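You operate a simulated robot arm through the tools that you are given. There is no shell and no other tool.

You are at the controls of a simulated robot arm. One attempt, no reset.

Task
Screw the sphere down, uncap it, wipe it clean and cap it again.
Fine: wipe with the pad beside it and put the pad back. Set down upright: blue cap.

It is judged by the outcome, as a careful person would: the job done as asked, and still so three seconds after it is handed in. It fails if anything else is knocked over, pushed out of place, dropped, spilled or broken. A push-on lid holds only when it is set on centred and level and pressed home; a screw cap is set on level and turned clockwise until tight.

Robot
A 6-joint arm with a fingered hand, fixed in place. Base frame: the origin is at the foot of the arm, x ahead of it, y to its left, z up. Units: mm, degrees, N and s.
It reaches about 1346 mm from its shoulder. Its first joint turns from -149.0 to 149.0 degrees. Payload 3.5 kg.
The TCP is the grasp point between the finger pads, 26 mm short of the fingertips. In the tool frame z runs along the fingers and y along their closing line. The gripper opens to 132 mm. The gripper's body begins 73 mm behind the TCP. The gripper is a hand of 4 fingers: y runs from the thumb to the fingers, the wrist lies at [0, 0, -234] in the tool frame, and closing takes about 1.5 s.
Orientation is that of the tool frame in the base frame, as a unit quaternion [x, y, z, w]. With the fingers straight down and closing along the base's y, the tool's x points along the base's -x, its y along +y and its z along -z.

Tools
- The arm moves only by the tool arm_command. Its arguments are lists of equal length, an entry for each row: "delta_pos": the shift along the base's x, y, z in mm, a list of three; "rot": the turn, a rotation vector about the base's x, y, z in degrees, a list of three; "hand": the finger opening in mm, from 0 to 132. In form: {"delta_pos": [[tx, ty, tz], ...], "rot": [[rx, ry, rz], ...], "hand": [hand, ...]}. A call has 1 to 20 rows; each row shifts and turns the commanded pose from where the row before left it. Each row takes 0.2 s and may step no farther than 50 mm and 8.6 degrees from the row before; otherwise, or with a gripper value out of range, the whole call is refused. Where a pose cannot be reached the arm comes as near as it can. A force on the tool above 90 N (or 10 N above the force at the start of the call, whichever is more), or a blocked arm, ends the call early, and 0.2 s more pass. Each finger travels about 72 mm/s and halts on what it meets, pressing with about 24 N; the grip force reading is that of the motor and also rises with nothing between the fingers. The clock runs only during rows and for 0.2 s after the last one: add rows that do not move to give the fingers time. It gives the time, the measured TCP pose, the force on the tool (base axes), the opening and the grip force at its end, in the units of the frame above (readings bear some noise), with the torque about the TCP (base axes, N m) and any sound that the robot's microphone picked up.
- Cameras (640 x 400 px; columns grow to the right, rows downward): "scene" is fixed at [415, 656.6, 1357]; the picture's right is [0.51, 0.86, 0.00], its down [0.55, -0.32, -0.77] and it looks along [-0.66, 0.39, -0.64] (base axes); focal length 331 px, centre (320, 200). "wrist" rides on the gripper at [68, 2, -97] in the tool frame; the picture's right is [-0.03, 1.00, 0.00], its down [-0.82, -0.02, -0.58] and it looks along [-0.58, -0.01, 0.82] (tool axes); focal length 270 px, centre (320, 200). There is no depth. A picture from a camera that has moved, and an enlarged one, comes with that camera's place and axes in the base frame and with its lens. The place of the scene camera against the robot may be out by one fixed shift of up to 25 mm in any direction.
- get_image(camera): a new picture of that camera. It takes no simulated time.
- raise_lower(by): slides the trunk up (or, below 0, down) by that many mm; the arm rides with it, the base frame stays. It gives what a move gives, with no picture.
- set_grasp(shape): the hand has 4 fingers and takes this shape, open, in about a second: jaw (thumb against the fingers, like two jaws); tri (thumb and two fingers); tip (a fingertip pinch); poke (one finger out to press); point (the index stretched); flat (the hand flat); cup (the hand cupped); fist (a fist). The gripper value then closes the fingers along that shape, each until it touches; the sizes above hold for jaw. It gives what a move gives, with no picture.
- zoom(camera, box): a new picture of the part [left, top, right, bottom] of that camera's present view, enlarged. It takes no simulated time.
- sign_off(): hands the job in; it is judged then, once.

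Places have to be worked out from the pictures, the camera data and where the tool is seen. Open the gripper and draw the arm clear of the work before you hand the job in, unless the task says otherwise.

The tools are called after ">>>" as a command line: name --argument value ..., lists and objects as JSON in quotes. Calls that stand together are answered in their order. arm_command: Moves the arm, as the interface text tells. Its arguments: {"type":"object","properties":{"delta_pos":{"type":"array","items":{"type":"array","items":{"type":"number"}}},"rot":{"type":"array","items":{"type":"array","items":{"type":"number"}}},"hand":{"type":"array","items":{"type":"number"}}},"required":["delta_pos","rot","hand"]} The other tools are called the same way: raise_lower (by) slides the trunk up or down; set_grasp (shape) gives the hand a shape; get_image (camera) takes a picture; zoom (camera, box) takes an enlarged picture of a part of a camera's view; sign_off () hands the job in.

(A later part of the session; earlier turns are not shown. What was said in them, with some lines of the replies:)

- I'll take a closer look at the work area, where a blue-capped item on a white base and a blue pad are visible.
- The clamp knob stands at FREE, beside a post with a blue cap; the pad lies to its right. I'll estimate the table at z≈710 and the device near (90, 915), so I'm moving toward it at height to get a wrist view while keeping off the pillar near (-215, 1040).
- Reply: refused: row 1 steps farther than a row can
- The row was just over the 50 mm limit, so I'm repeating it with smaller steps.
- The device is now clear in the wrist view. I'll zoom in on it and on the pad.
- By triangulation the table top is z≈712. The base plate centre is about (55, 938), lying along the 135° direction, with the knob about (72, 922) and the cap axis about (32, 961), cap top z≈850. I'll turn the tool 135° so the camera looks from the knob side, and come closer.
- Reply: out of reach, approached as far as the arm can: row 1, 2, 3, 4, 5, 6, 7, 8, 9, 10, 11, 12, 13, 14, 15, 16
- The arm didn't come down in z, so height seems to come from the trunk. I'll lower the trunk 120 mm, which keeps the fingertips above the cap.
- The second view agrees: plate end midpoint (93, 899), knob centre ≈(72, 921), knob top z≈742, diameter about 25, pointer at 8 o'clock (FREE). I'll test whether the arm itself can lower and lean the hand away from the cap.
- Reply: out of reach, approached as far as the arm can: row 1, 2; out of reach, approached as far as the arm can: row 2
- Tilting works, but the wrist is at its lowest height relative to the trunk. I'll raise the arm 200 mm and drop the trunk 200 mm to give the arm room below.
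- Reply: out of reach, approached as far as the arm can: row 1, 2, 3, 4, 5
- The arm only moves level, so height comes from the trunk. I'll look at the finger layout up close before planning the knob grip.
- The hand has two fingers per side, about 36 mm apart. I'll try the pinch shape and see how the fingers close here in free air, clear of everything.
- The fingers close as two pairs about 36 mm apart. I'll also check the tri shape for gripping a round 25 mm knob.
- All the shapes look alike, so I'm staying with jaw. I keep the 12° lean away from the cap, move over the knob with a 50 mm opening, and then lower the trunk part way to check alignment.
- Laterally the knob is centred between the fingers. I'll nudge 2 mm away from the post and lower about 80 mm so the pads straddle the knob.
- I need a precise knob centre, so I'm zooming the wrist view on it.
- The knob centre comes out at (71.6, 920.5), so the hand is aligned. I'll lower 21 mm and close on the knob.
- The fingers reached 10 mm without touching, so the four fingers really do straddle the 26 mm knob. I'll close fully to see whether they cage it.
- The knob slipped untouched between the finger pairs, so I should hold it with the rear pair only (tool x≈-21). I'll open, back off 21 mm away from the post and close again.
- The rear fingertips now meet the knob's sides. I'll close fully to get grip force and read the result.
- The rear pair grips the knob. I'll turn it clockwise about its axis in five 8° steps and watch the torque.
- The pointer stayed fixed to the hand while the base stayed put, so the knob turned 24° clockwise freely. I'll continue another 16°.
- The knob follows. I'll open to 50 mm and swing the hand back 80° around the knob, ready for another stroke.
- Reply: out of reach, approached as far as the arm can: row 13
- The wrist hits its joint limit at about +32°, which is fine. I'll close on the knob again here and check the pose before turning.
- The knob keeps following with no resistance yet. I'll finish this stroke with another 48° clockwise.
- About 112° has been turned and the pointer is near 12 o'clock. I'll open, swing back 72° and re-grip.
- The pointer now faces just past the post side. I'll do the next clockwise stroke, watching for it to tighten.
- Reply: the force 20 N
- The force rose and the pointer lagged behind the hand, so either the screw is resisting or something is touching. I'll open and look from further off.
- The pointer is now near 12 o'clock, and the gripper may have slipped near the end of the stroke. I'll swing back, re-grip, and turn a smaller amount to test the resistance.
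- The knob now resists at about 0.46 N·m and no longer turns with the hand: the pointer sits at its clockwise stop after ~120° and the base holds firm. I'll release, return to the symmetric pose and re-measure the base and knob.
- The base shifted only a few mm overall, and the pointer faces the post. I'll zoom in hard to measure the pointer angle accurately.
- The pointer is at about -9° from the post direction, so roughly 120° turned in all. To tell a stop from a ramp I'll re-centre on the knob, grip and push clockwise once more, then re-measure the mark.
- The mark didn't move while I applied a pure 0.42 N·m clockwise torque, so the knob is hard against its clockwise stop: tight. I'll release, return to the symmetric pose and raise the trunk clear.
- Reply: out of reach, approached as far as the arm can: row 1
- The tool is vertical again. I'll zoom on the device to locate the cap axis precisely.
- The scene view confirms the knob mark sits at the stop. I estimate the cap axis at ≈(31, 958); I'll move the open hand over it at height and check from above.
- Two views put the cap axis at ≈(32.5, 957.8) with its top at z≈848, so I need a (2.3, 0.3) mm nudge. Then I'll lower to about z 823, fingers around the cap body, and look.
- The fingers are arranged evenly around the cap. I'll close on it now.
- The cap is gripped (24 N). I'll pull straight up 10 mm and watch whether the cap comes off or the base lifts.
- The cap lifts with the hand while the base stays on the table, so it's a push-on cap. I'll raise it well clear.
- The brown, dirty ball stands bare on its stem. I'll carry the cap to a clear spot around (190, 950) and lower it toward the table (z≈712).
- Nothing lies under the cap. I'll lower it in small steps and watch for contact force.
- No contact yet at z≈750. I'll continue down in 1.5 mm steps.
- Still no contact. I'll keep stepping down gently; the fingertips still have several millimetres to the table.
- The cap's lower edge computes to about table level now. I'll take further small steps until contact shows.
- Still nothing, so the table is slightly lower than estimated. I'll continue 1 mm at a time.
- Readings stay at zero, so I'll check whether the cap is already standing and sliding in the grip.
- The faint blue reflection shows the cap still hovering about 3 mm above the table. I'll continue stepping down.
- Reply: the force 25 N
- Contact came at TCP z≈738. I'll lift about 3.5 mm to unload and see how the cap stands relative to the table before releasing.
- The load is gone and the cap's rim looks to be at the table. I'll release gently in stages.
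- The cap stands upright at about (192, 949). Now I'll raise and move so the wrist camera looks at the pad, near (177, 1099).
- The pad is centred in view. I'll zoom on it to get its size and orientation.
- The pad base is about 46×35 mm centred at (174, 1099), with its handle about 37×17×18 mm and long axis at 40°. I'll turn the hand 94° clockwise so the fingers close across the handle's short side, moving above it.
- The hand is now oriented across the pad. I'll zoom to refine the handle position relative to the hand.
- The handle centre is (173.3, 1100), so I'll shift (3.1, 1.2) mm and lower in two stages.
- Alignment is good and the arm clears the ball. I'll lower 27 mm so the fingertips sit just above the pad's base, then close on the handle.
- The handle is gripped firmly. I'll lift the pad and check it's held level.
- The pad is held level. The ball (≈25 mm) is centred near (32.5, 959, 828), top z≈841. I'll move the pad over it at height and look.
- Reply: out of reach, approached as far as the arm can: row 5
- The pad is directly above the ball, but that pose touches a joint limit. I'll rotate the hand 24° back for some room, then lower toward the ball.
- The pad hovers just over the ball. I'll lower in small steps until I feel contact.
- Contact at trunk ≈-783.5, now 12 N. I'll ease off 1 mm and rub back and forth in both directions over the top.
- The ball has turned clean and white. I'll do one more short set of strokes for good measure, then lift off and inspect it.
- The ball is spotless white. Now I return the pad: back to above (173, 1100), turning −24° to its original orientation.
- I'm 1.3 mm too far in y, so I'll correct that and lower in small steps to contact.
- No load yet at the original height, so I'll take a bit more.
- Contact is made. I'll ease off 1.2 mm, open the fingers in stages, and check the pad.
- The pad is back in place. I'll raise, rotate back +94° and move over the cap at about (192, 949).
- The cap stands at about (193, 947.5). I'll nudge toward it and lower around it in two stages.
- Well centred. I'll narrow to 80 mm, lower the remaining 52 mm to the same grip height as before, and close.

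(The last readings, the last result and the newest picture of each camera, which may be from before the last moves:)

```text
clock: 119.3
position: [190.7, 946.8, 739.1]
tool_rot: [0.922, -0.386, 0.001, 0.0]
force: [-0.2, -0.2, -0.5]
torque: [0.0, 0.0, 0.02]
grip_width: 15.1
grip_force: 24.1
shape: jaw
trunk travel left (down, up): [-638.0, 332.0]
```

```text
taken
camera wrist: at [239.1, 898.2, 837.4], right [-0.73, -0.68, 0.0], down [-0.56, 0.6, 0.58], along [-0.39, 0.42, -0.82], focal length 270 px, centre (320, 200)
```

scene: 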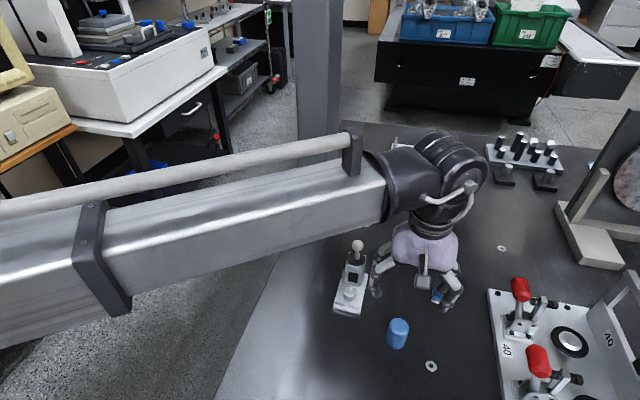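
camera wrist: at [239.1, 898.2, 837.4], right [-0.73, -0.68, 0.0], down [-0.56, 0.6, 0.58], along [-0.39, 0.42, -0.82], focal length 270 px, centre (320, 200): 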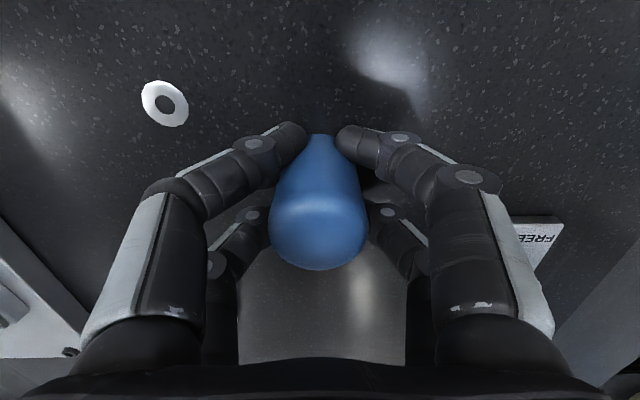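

The cap sits about 4 mm off-centre in the hand (rows 134/269 against 126/262 on the first grip). I'll open, shift 4 mm toward it and re-close.

>>> arm_command --delta_pos '[[0, 0, 0], [0, 0, 0], [0, 0, 0], [-3.0, 3.05, 0], [0, 0, 0], [0, 0, 0], [0, 0, 0], [0, 0, 0], [0, 0, 0], [0, 0, 0]]' --rot '[[0, 0, 0], [0, 0, 0], [0, 0, 0], [0, 0, 0], [0, 0, 0], [0, 0, 0], [0, 0, 0], [0, 0, 0], [0, 0, 0], [0, 0, 0]]' --hand '[18, 30, 60, 60, 60, 5, 5, 5, 5, 5]'

>>> get_image --camera "wrist"

>>> zoom --camera "wrist" --box '[220, 100, 420, 280]'

```text
clock: 121.5
position: [190.0, 950.9, 739.2]
tool_rot: [0.923, -0.386, 0.001, 0.001]
force: [0.2, -0.2, 0.1]
torque: [-0.02, 0.01, 0.0]
grip_width: 16.9
grip_force: 24.5
shape: jaw
trunk travel left (down, up): [-638.0, 332.0]
```

```text
taken
camera wrist: at [236.5, 901.5, 837.4], right [-0.73, -0.68, 0.0], down [-0.56, 0.6, 0.58], along [-0.39, 0.42, -0.82], focal length 270 px, centre (320, 200)
```

wrist: 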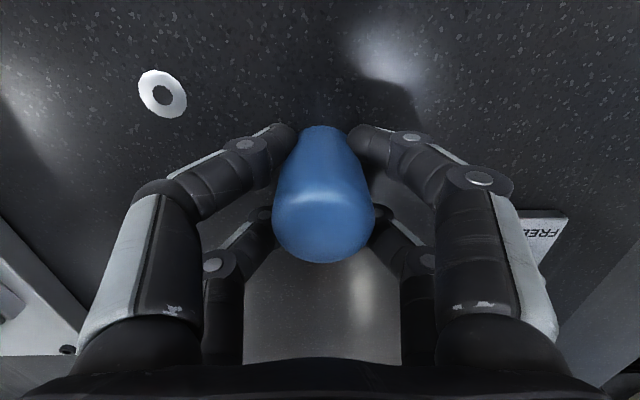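

```text
2.22 times, centred on (320, 190) of wrist
camera zoom: at [236.5, 901.5, 837.4], right [-0.73, -0.68, 0.0], down [-0.56, 0.6, 0.58], along [-0.39, 0.42, -0.82], focal length 601 px, centre (320, 222)
```

zoom: 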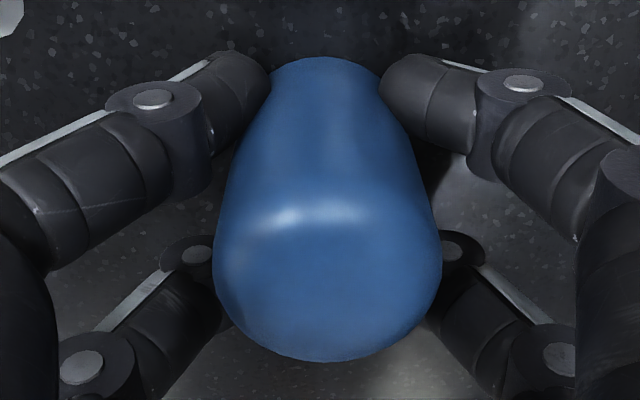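

The cap is now centred like the first grip (about 1.4 mm to the right in the hand, which I'll compensate). I'll lift it and carry it back over the ball.

>>> raise_lower --by 185

>>> arm_command --delta_pos '[[-39.1, 1.95, 0], [-39.1, 1.95, 0], [-39.1, 1.95, 0], [-39.2, 1.95, 0], [0, 0, 0], [0, 0, 0]]' --rot '[[0, 0, 0], [0, 0, 0], [0, 0, 0], [0, 0, 0], [0, 0, 0], [0, 0, 0]]' --hand '[5, 5, 5, 5, 5, 5]'

>>> get_image --camera "wrist"

>>> zoom --camera "wrist" --box '[240, 0, 400, 200]'

>>> zoom --camera "scene" --box '[310, 170, 410, 320]'

```text
clock: 123.6
position: [188.2, 950.6, 923.9]
tool_rot: [0.922, -0.386, 0.001, 0.0]
force: [0.2, 0.8, -0.8]
torque: [-0.02, 0.0, -0.01]
grip_width: 17.1
grip_force: 24.3
shape: jaw
trunk travel left (down, up): [-823.0, 147.0]
```

```text
clock: 125.0
position: [30.6, 960.5, 924.4]
tool_rot: [0.923, -0.385, 0.001, -0.001]
force: [-0.5, 0.0, 0.0]
torque: [-0.02, 0.02, 0.06]
grip_width: 16.7
grip_force: 24.0
shape: jaw
trunk travel left (down, up): [-823.0, 147.0]
```

```text
taken
camera wrist: at [78.2, 910.7, 1022.4], right [-0.73, -0.68, 0.0], down [-0.56, 0.6, 0.58], along [-0.39, 0.42, -0.82], focal length 270 px, centre (320, 200)
```

wrist: 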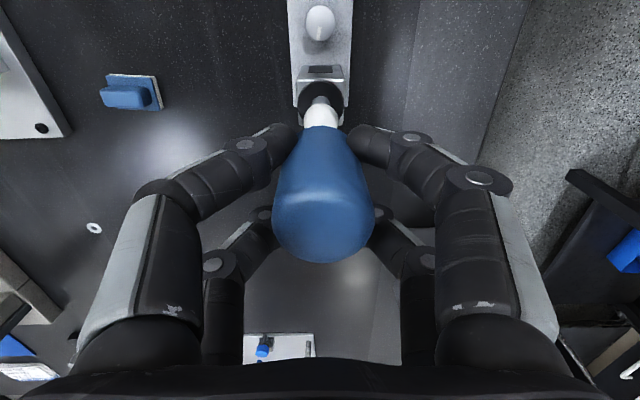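

```text
2.00 times, centred on (320, 100) of wrist
camera zoom: at [78.2, 910.7, 1022.4], right [-0.73, -0.68, 0.0], down [-0.56, 0.6, 0.58], along [-0.39, 0.42, -0.82], focal length 541 px, centre (320, 400)
```

zoom: 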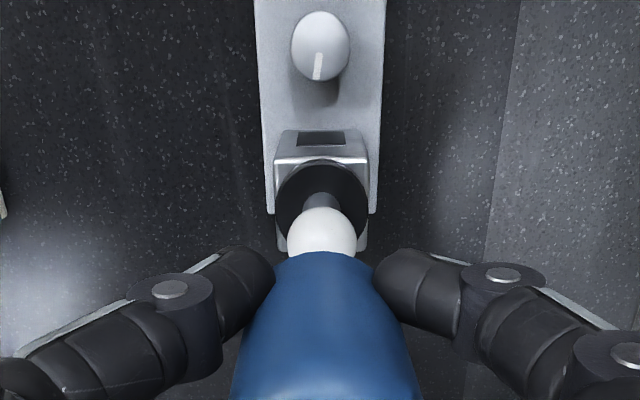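

```text
2.67 times, centred on (360, 245) of scene
camera zoom: at [415.0, 656.6, 1357.0], right [0.51, 0.86, 0.0], down [0.55, -0.32, -0.77], along [-0.66, 0.39, -0.64], focal length 883 px, centre (213, 80)
```

zoom: 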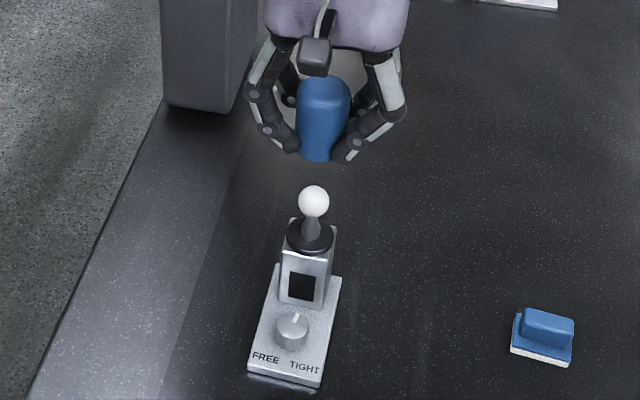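

The device hasn't moved. I need a (1.7, −1.4) mm correction, and then I lower the cap over the ball in stages.

>>> arm_command --delta_pos '[[1.7, -1.4, 0], [0, 0, 0], [0, 0, 0]]' --rot '[[0, 0, 0], [0, 0, 0], [0, 0, 0]]' --hand '[5, 5, 5]'

>>> raise_lower --by -45

>>> zoom --camera "wrist" --box '[240, 40, 400, 200]'

>>> zoom --camera "scene" --box '[320, 190, 390, 290]'

```text
clock: 125.8
position: [33.4, 958.5, 923.0]
tool_rot: [0.923, -0.386, 0.002, 0.001]
force: [0.5, 1.2, -0.3]
torque: [0.0, -0.01, 0.01]
grip_width: 16.7
grip_force: 24.1
shape: jaw
trunk travel left (down, up): [-823.0, 147.0]
```

```text
clock: 126.6
position: [32.7, 957.9, 879.8]
tool_rot: [0.922, -0.386, 0.0, 0.0]
force: [0.6, -0.3, -0.2]
torque: [0.03, -0.02, 0.02]
grip_width: 16.6
grip_force: 23.8
shape: jaw
trunk travel left (down, up): [-778.0, 192.0]
```

```text
2.50 times, centred on (320, 120) of wrist
camera zoom: at [80.1, 908.5, 977.6], right [-0.73, -0.68, 0.0], down [-0.56, 0.6, 0.58], along [-0.39, 0.42, -0.82], focal length 676 px, centre (320, 400)
```

zoom: 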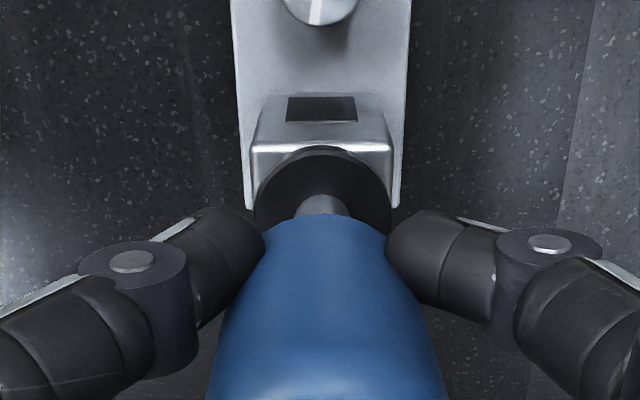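

```text
4.00 times, centred on (355, 240) of scene
camera zoom: at [415.0, 656.6, 1357.0], right [0.51, 0.86, 0.0], down [0.55, -0.32, -0.77], along [-0.66, 0.39, -0.64], focal length 1324 px, centre (180, 40)
```

zoom: 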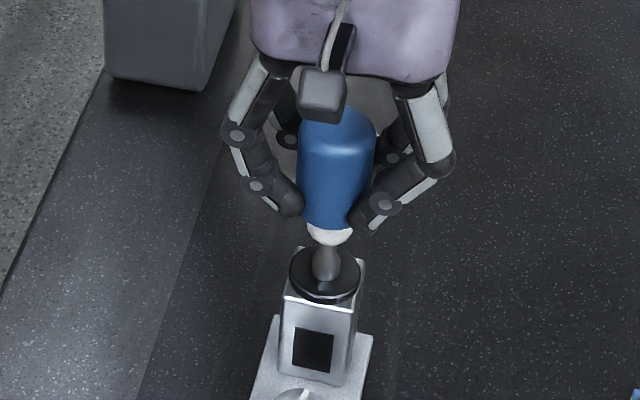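

The ball is entering the cap without contact. I'll make a 0.5 mm lateral fine-tune and continue lowering.

>>> arm_command --delta_pos '[[0.15, 0.6, 0], [0, 0, 0]]' --rot '[[0, 0, 0], [0, 0, 0]]' --hand '[5, 5]'

>>> raise_lower --by -35

>>> zoom --camera "wrist" --box '[240, 60, 400, 220]'

>>> zoom --camera "scene" --box '[320, 210, 390, 300]'

```text
clock: 127.2
position: [32.3, 958.8, 880.0]
tool_rot: [0.923, -0.385, 0.0, 0.0]
force: [0.6, 0.0, 0.3]
torque: [0.0, 0.04, -0.01]
grip_width: 16.6
grip_force: 23.6
shape: jaw
trunk travel left (down, up): [-778.0, 192.0]
```

```text
clock: 128.0
position: [31.9, 959.0, 844.1]
tool_rot: [0.922, -0.386, 0.001, 0.001]
force: [-1.6, 1.4, -0.1]
torque: [-0.01, 0.02, -0.01]
grip_width: 16.7
grip_force: 24.3
shape: jaw
trunk travel left (down, up): [-743.0, 227.0]
```

```text
2.50 times, centred on (320, 140) of wrist
camera zoom: at [79.7, 909.4, 942.3], right [-0.73, -0.68, 0.0], down [-0.56, 0.6, 0.58], along [-0.39, 0.42, -0.82], focal length 676 px, centre (320, 350)
```

zoom: 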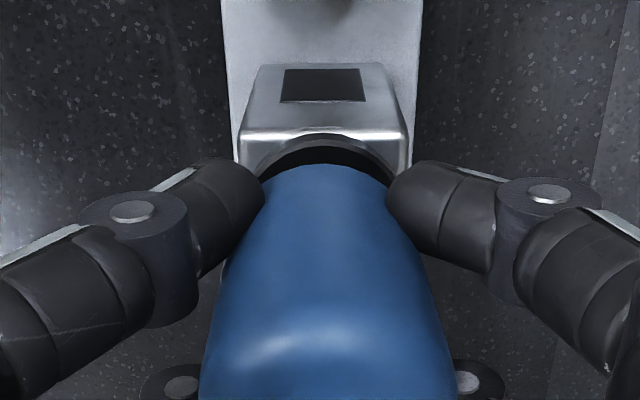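

```text
4.44 times, centred on (355, 255) of scene
camera zoom: at [415.0, 656.6, 1357.0], right [0.51, 0.86, 0.0], down [0.55, -0.32, -0.77], along [-0.66, 0.39, -0.64], focal length 1471 px, centre (164, -44)
```

zoom: 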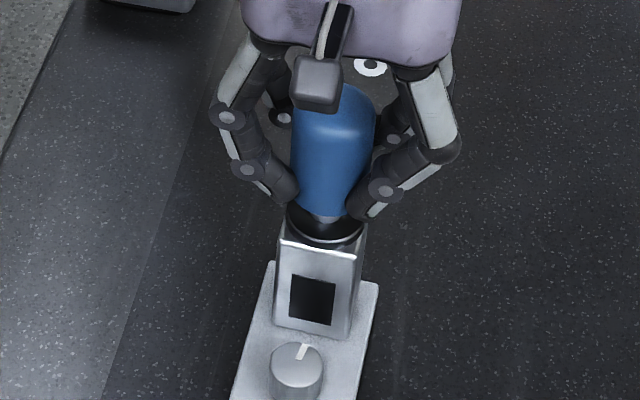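

Aligned. I'll continue down in small steps watching for the seat.

>>> raise_lower --by -14

>>> raise_lower --by -3

>>> raise_lower --by -2

>>> raise_lower --by -1.5

```text
clock: 128.7
position: [31.2, 957.9, 829.9]
tool_rot: [0.923, -0.386, 0.0, 0.0]
force: [-1.6, 1.9, -2.1]
torque: [0.0, 0.01, 0.0]
grip_width: 17.0
grip_force: 23.9
shape: jaw
trunk travel left (down, up): [-729.0, 241.0]
```

```text
clock: 129.2
position: [32.5, 957.0, 826.7]
tool_rot: [0.923, -0.386, 0.001, 0.001]
force: [-2.9, 2.0, 1.1]
torque: [0.03, -0.01, -0.01]
grip_width: 16.7
grip_force: 23.8
shape: jaw
trunk travel left (down, up): [-726.0, 244.0]
```

```text
clock: 129.7
position: [32.6, 959.6, 824.8]
tool_rot: [0.923, -0.385, 0.001, 0.0]
force: [-2.3, 2.1, 0.2]
torque: [0.0, -0.01, -0.02]
grip_width: 16.6
grip_force: 24.1
shape: jaw
trunk travel left (down, up): [-724.0, 246.0]
```

```text
clock: 130.2
position: [32.9, 959.1, 824.9]
tool_rot: [0.923, -0.385, 0.001, 0.0]
force: [-2.8, 3.0, 0.0]
torque: [-0.04, -0.04, 0.0]
grip_width: 16.8
grip_force: 24.4
shape: jaw
trunk travel left (down, up): [-722.0, 248.0]
```

A small side force shows about 0.5 mm misalignment. I'll correct by (−0.4, +0.4) and continue down.

>>> arm_command --delta_pos '[[-0.4, 0.4, 0], [0, 0, 0]]' --rot '[[0, 0, 0], [0, 0, 0]]' --hand '[5, 5]'

>>> raise_lower --by -1

>>> raise_lower --by -1

>>> zoom --camera "scene" --box '[320, 210, 390, 300]'

```text
clock: 130.8
position: [31.7, 959.6, 822.9]
tool_rot: [0.922, -0.386, 0.001, 0.001]
force: [-1.3, 0.1, -0.9]
torque: [-0.02, -0.02, 0.01]
grip_width: 16.4
grip_force: 24.2
shape: jaw
trunk travel left (down, up): [-722.0, 248.0]
```

```text
clock: 131.3
position: [31.6, 958.5, 822.1]
tool_rot: [0.923, -0.386, 0.0, 0.001]
force: [-0.1, 1.3, 0.6]
torque: [-0.01, 0.0, -0.02]
grip_width: 16.6
grip_force: 23.8
shape: jaw
trunk travel left (down, up): [-721.0, 249.0]
```

```text
clock: 131.8
position: [32.0, 958.7, 821.3]
tool_rot: [0.923, -0.385, 0.0, 0.0]
force: [-1.4, 1.4, 3.2]
torque: [-0.1, -0.04, 0.0]
grip_width: 15.9
grip_force: 23.8
shape: jaw
trunk travel left (down, up): [-720.0, 250.0]
```

```text
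4.44 times, centred on (355, 255) of scene
camera zoom: at [415.0, 656.6, 1357.0], right [0.51, 0.86, 0.0], down [0.55, -0.32, -0.77], along [-0.66, 0.39, -0.64], focal length 1471 px, centre (164, -44)
```

zoom: 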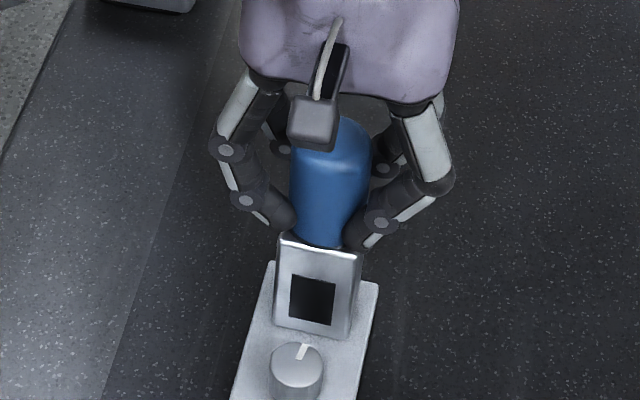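

The cap has met its seat (3 N). I'll press it home step by step.

>>> raise_lower --by -1

>>> raise_lower --by -1

>>> raise_lower --by -1

>>> zoom --camera "scene" --box '[320, 210, 390, 300]'

```text
clock: 132.3
position: [31.1, 958.5, 820.9]
tool_rot: [0.923, -0.386, 0.002, -0.001]
force: [-2.1, 4.5, 9.4]
torque: [-0.15, -0.02, 0.02]
grip_width: 16.1
grip_force: 24.1
shape: jaw
trunk travel left (down, up): [-719.0, 251.0]
```

```text
clock: 132.8
position: [32.3, 958.9, 820.8]
tool_rot: [0.923, -0.386, 0.001, -0.001]
force: [-3.5, 6.3, 16.5]
torque: [-0.07, -0.11, 0.01]
grip_width: 16.3
grip_force: 24.5
shape: jaw
trunk travel left (down, up): [-718.0, 252.0]
```

```text
clock: 133.3
position: [30.5, 959.5, 820.5]
tool_rot: [0.922, -0.386, 0.001, -0.001]
force: [-4.6, 8.5, 24.5]
torque: [-0.05, -0.1, 0.0]
grip_width: 16.7
grip_force: 24.2
shape: jaw
trunk travel left (down, up): [-717.0, 253.0]
```

```text
4.44 times, centred on (355, 255) of scene
camera zoom: at [415.0, 656.6, 1357.0], right [0.51, 0.86, 0.0], down [0.55, -0.32, -0.77], along [-0.66, 0.39, -0.64], focal length 1471 px, centre (164, -44)
```

zoom: 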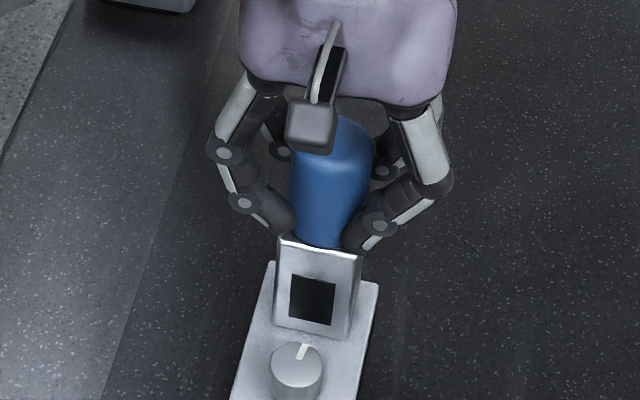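

24 N is pressing the cap down on its flange. I'll push a little further to about 40 N to be sure it's home.

>>> raise_lower --by -1

>>> raise_lower --by -1

>>> zoom --camera "wrist" --box '[240, 60, 400, 280]'

```text
clock: 133.9
position: [31.0, 960.1, 819.3]
tool_rot: [0.923, -0.386, 0.0, -0.001]
force: [-5.0, 11.6, 33.0]
torque: [0.02, -0.17, 0.03]
grip_width: 17.0
grip_force: 24.1
shape: jaw
trunk travel left (down, up): [-716.0, 254.0]
```

```text
clock: 134.4
position: [31.0, 958.1, 820.1]
tool_rot: [0.923, -0.386, 0.0, -0.002]
force: [-6.9, 15.6, 39.0]
torque: [0.09, -0.19, 0.0]
grip_width: 17.6
grip_force: 24.2
shape: jaw
trunk travel left (down, up): [-715.0, 255.0]
```

```text
1.82 times, centred on (320, 170) of wrist
camera zoom: at [78.8, 908.4, 917.3], right [-0.73, -0.68, 0.0], down [-0.56, 0.59, 0.58], along [-0.39, 0.42, -0.82], focal length 491 px, centre (320, 254)
```

zoom: 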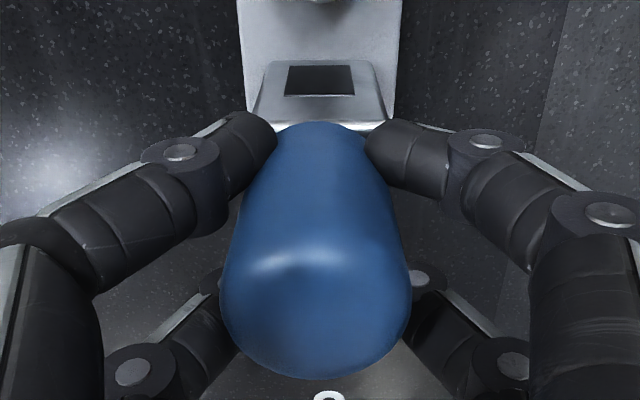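

I'm at 39 N. I'll unload, open the fingers, and compare with the original picture at the same pose (trunk −722).

>>> raise_lower --by 3.5

>>> arm_command --delta_pos '[[0, 0, 0], [0, 0, 0], [0, 0, 0], [0, 0, 0], [0, 0, 0], [0, 0, 0]]' --rot '[[0, 0, 0], [0, 0, 0], [0, 0, 0], [0, 0, 0], [0, 0, 0], [0, 0, 0]]' --hand '[20, 26, 40, 60, 90, 90]'

>>> raise_lower --by 3

>>> get_image --camera "wrist"

>>> zoom --camera "scene" --box '[310, 190, 410, 320]'

```text
clock: 134.9
position: [31.2, 958.2, 819.9]
tool_rot: [0.923, -0.385, 0.001, 0.0]
force: [-7.7, 9.6, 11.7]
torque: [-0.08, -0.12, 0.0]
grip_width: 17.1
grip_force: 23.5
shape: jaw
trunk travel left (down, up): [-719.0, 251.0]
```

```text
clock: 136.3
position: [31.7, 959.9, 820.5]
tool_rot: [0.923, -0.385, 0.001, -0.001]
force: [0.3, 0.6, 0.3]
torque: [0.01, 0.03, 0.02]
grip_width: 89.5
grip_force: 0.1
shape: jaw
trunk travel left (down, up): [-719.0, 251.0]
```

```text
clock: 136.8
position: [31.4, 959.4, 822.8]
tool_rot: [0.922, -0.386, 0.0, -0.001]
force: [1.0, -1.1, 0.2]
torque: [-0.01, 0.02, 0.03]
grip_width: 89.6
grip_force: 0.0
shape: jaw
trunk travel left (down, up): [-722.0, 248.0]
```

```text
taken
camera wrist: at [79.6, 909.9, 921.4], right [-0.73, -0.68, 0.0], down [-0.56, 0.6, 0.58], along [-0.39, 0.42, -0.82], focal length 270 px, centre (320, 200)
```

wrist: 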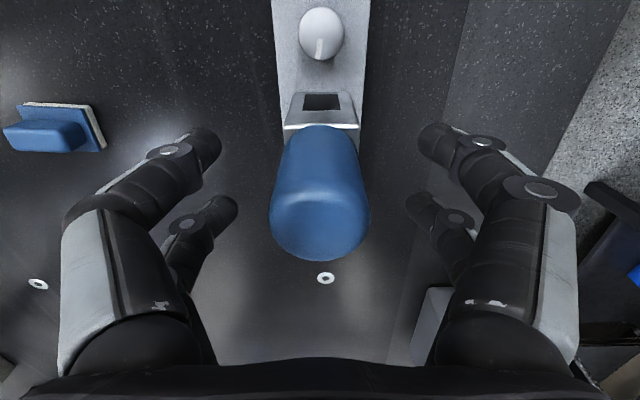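

```text
3.08 times, centred on (360, 255) of scene
camera zoom: at [415.0, 656.6, 1357.0], right [0.51, 0.86, 0.0], down [0.55, -0.32, -0.77], along [-0.66, 0.39, -0.64], focal length 1018 px, centre (197, 31)
```

zoom: 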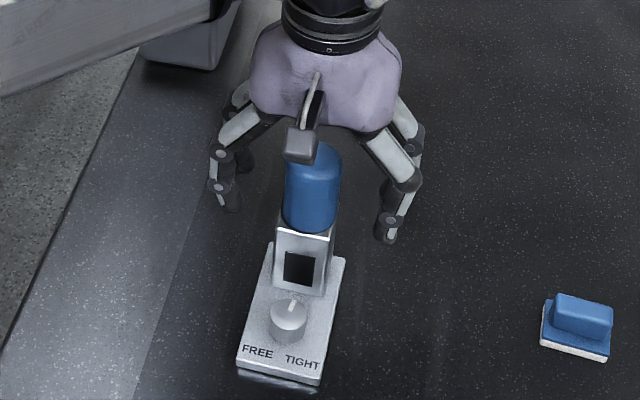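

The cap now sits slightly lower than at the start and covers the black ring. I'll raise the hand clear and inspect it closely for level and centring.

>>> zoom --camera "wrist" --box '[240, 60, 400, 280]'

>>> raise_lower --by 100

>>> zoom --camera "scene" --box '[325, 220, 385, 320]'

>>> zoom --camera "wrist" --box '[240, 20, 400, 200]'

```text
1.82 times, centred on (320, 170) of wrist
camera zoom: at [79.6, 909.9, 921.4], right [-0.73, -0.68, 0.0], down [-0.56, 0.6, 0.58], along [-0.39, 0.42, -0.82], focal length 491 px, centre (320, 254)
```

zoom: 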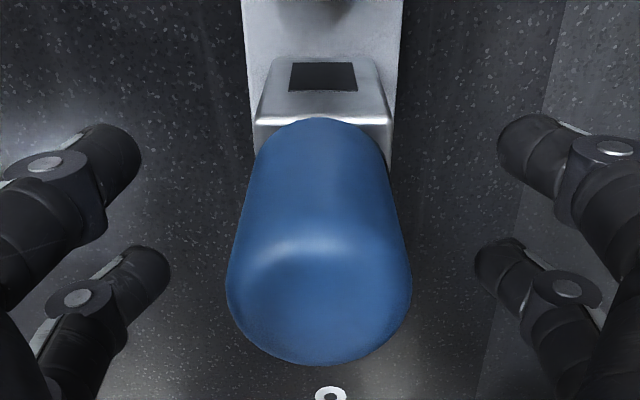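

```text
clock: 138.2
position: [32.3, 959.3, 924.0]
tool_rot: [0.923, -0.386, 0.001, 0.001]
force: [-0.8, 0.3, -0.2]
torque: [0.02, 0.0, 0.03]
grip_width: 89.6
grip_force: 0.1
shape: jaw
trunk travel left (down, up): [-822.0, 148.0]
```

```text
4.00 times, centred on (355, 270) of scene
camera zoom: at [415.0, 656.6, 1357.0], right [0.51, 0.86, 0.0], down [0.55, -0.32, -0.77], along [-0.66, 0.39, -0.64], focal length 1324 px, centre (180, -80)
```

zoom: 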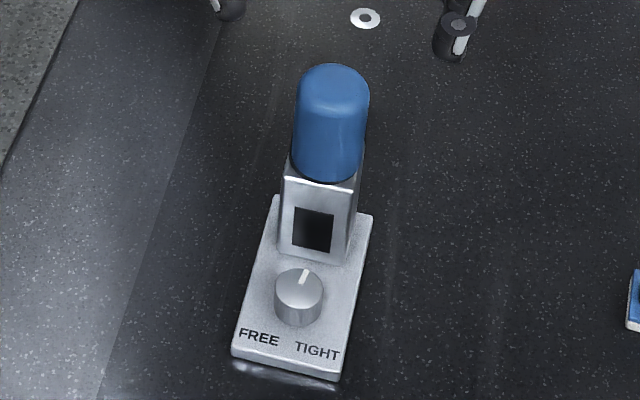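

```text
2.22 times, centred on (320, 110) of wrist
camera zoom: at [79.6, 910.0, 1021.3], right [-0.73, -0.68, 0.0], down [-0.56, 0.6, 0.58], along [-0.39, 0.42, -0.82], focal length 601 px, centre (320, 400)
```

zoom: 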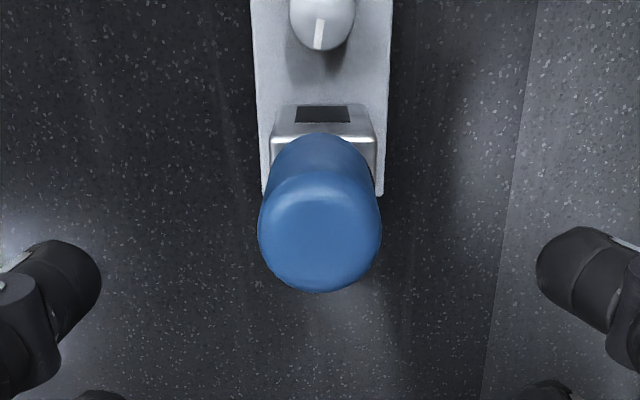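

The cap sits level and centred, about 3.5 mm lower than it started, so it's pressed fully home. The knob mark is still at the tight stop and the base hasn't shifted. I'll draw the arm clear with the fingers open.

>>> raise_lower --by 100

>>> arm_command --delta_pos '[[0, -40, 0], [0, -40, 0], [0, -40, 0], [0, -40, 0], [-20, -40, 0], [-20, -40, 0], [0, 0, 0], [0, 0, 0]]' --rot '[[0, 0, 0], [0, 0, 0], [0, 0, 0], [0, 0, 0], [0, 0, 0], [0, 0, 0], [0, 0, 0], [0, 0, 0]]' --hand '[110, 110, 110, 110, 110, 110, 110, 110]'

>>> get_image --camera "scene"

>>> zoom --camera "scene" --box '[310, 220, 470, 320]'

```text
clock: 139.5
position: [32.5, 959.6, 1022.5]
tool_rot: [0.922, -0.386, 0.001, 0.0]
force: [-0.7, 0.4, 0.0]
torque: [0.01, 0.01, -0.03]
grip_width: 89.6
grip_force: 0.0
shape: jaw
trunk travel left (down, up): [-922.0, 48.0]
```

```text
clock: 141.3
position: [-9.7, 717.3, 1022.4]
tool_rot: [0.922, -0.386, 0.0, 0.0]
force: [-0.9, 0.2, 0.2]
torque: [-0.01, -0.03, 0.0]
grip_width: 110.2
grip_force: 0.1
shape: jaw
trunk travel left (down, up): [-922.0, 48.0]
```

```text
taken
```

scene: 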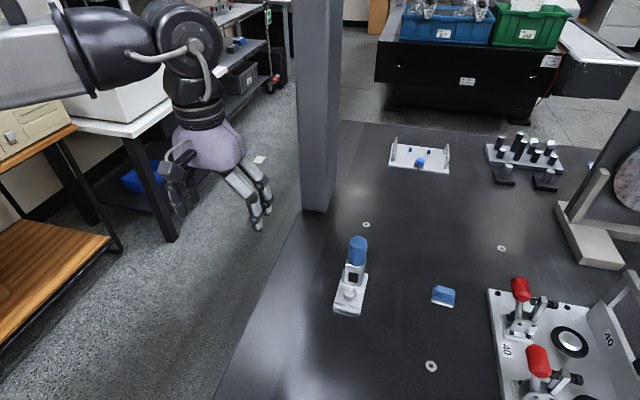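

```text
4.00 times, centred on (390, 270) of scene
camera zoom: at [415.0, 656.6, 1357.0], right [0.51, 0.86, 0.0], down [0.55, -0.32, -0.77], along [-0.66, 0.39, -0.64], focal length 1324 px, centre (40, -80)
```

zoom: 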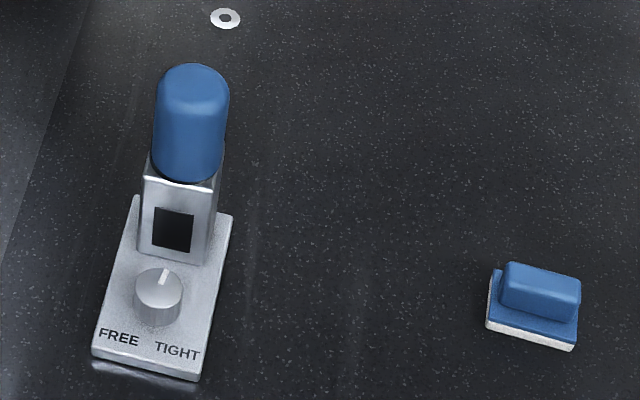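

The final view shows the cap pressed on level, the knob at its tight stop, the pad back in its place, and the arm clear with the hand open. I'm handing the job in.

>>> sign_off

```text
The job is handed in.
```

I finished all four steps and handed the job in. One point is uncertain: whether the knob position I left counts as fully "TIGHT".

- **Screwed down:** I turned the knob about 120° clockwise to a hard stop. It did not move further under 0.42 N·m, the most my grip could apply. The mark now points toward the post rather than at the printed TIGHT label. I took the stop as tight because the base did not lift when I pulled the cap off and did not shift while I pressed it back on.
- **Base moved:** While I was turning the knob, the base slid about 3–6 mm and rotated about 2° from where it started.
- **Uncapped:** I pulled the blue cap straight off and stood it upright on a clear part of the table.
- **Wiped:** I rubbed the ball with the pad until it changed from brown to white. I then set the pad back within about 2 mm of its original spot.
- **Recapped:** The cap is centred and level, pressed on with about 39 N. It sits about 3 mm lower than it did at the start, now covering the black ring, so I believe it is fully home.

Nothing else was touched, and the arm is drawn clear with the hand open.
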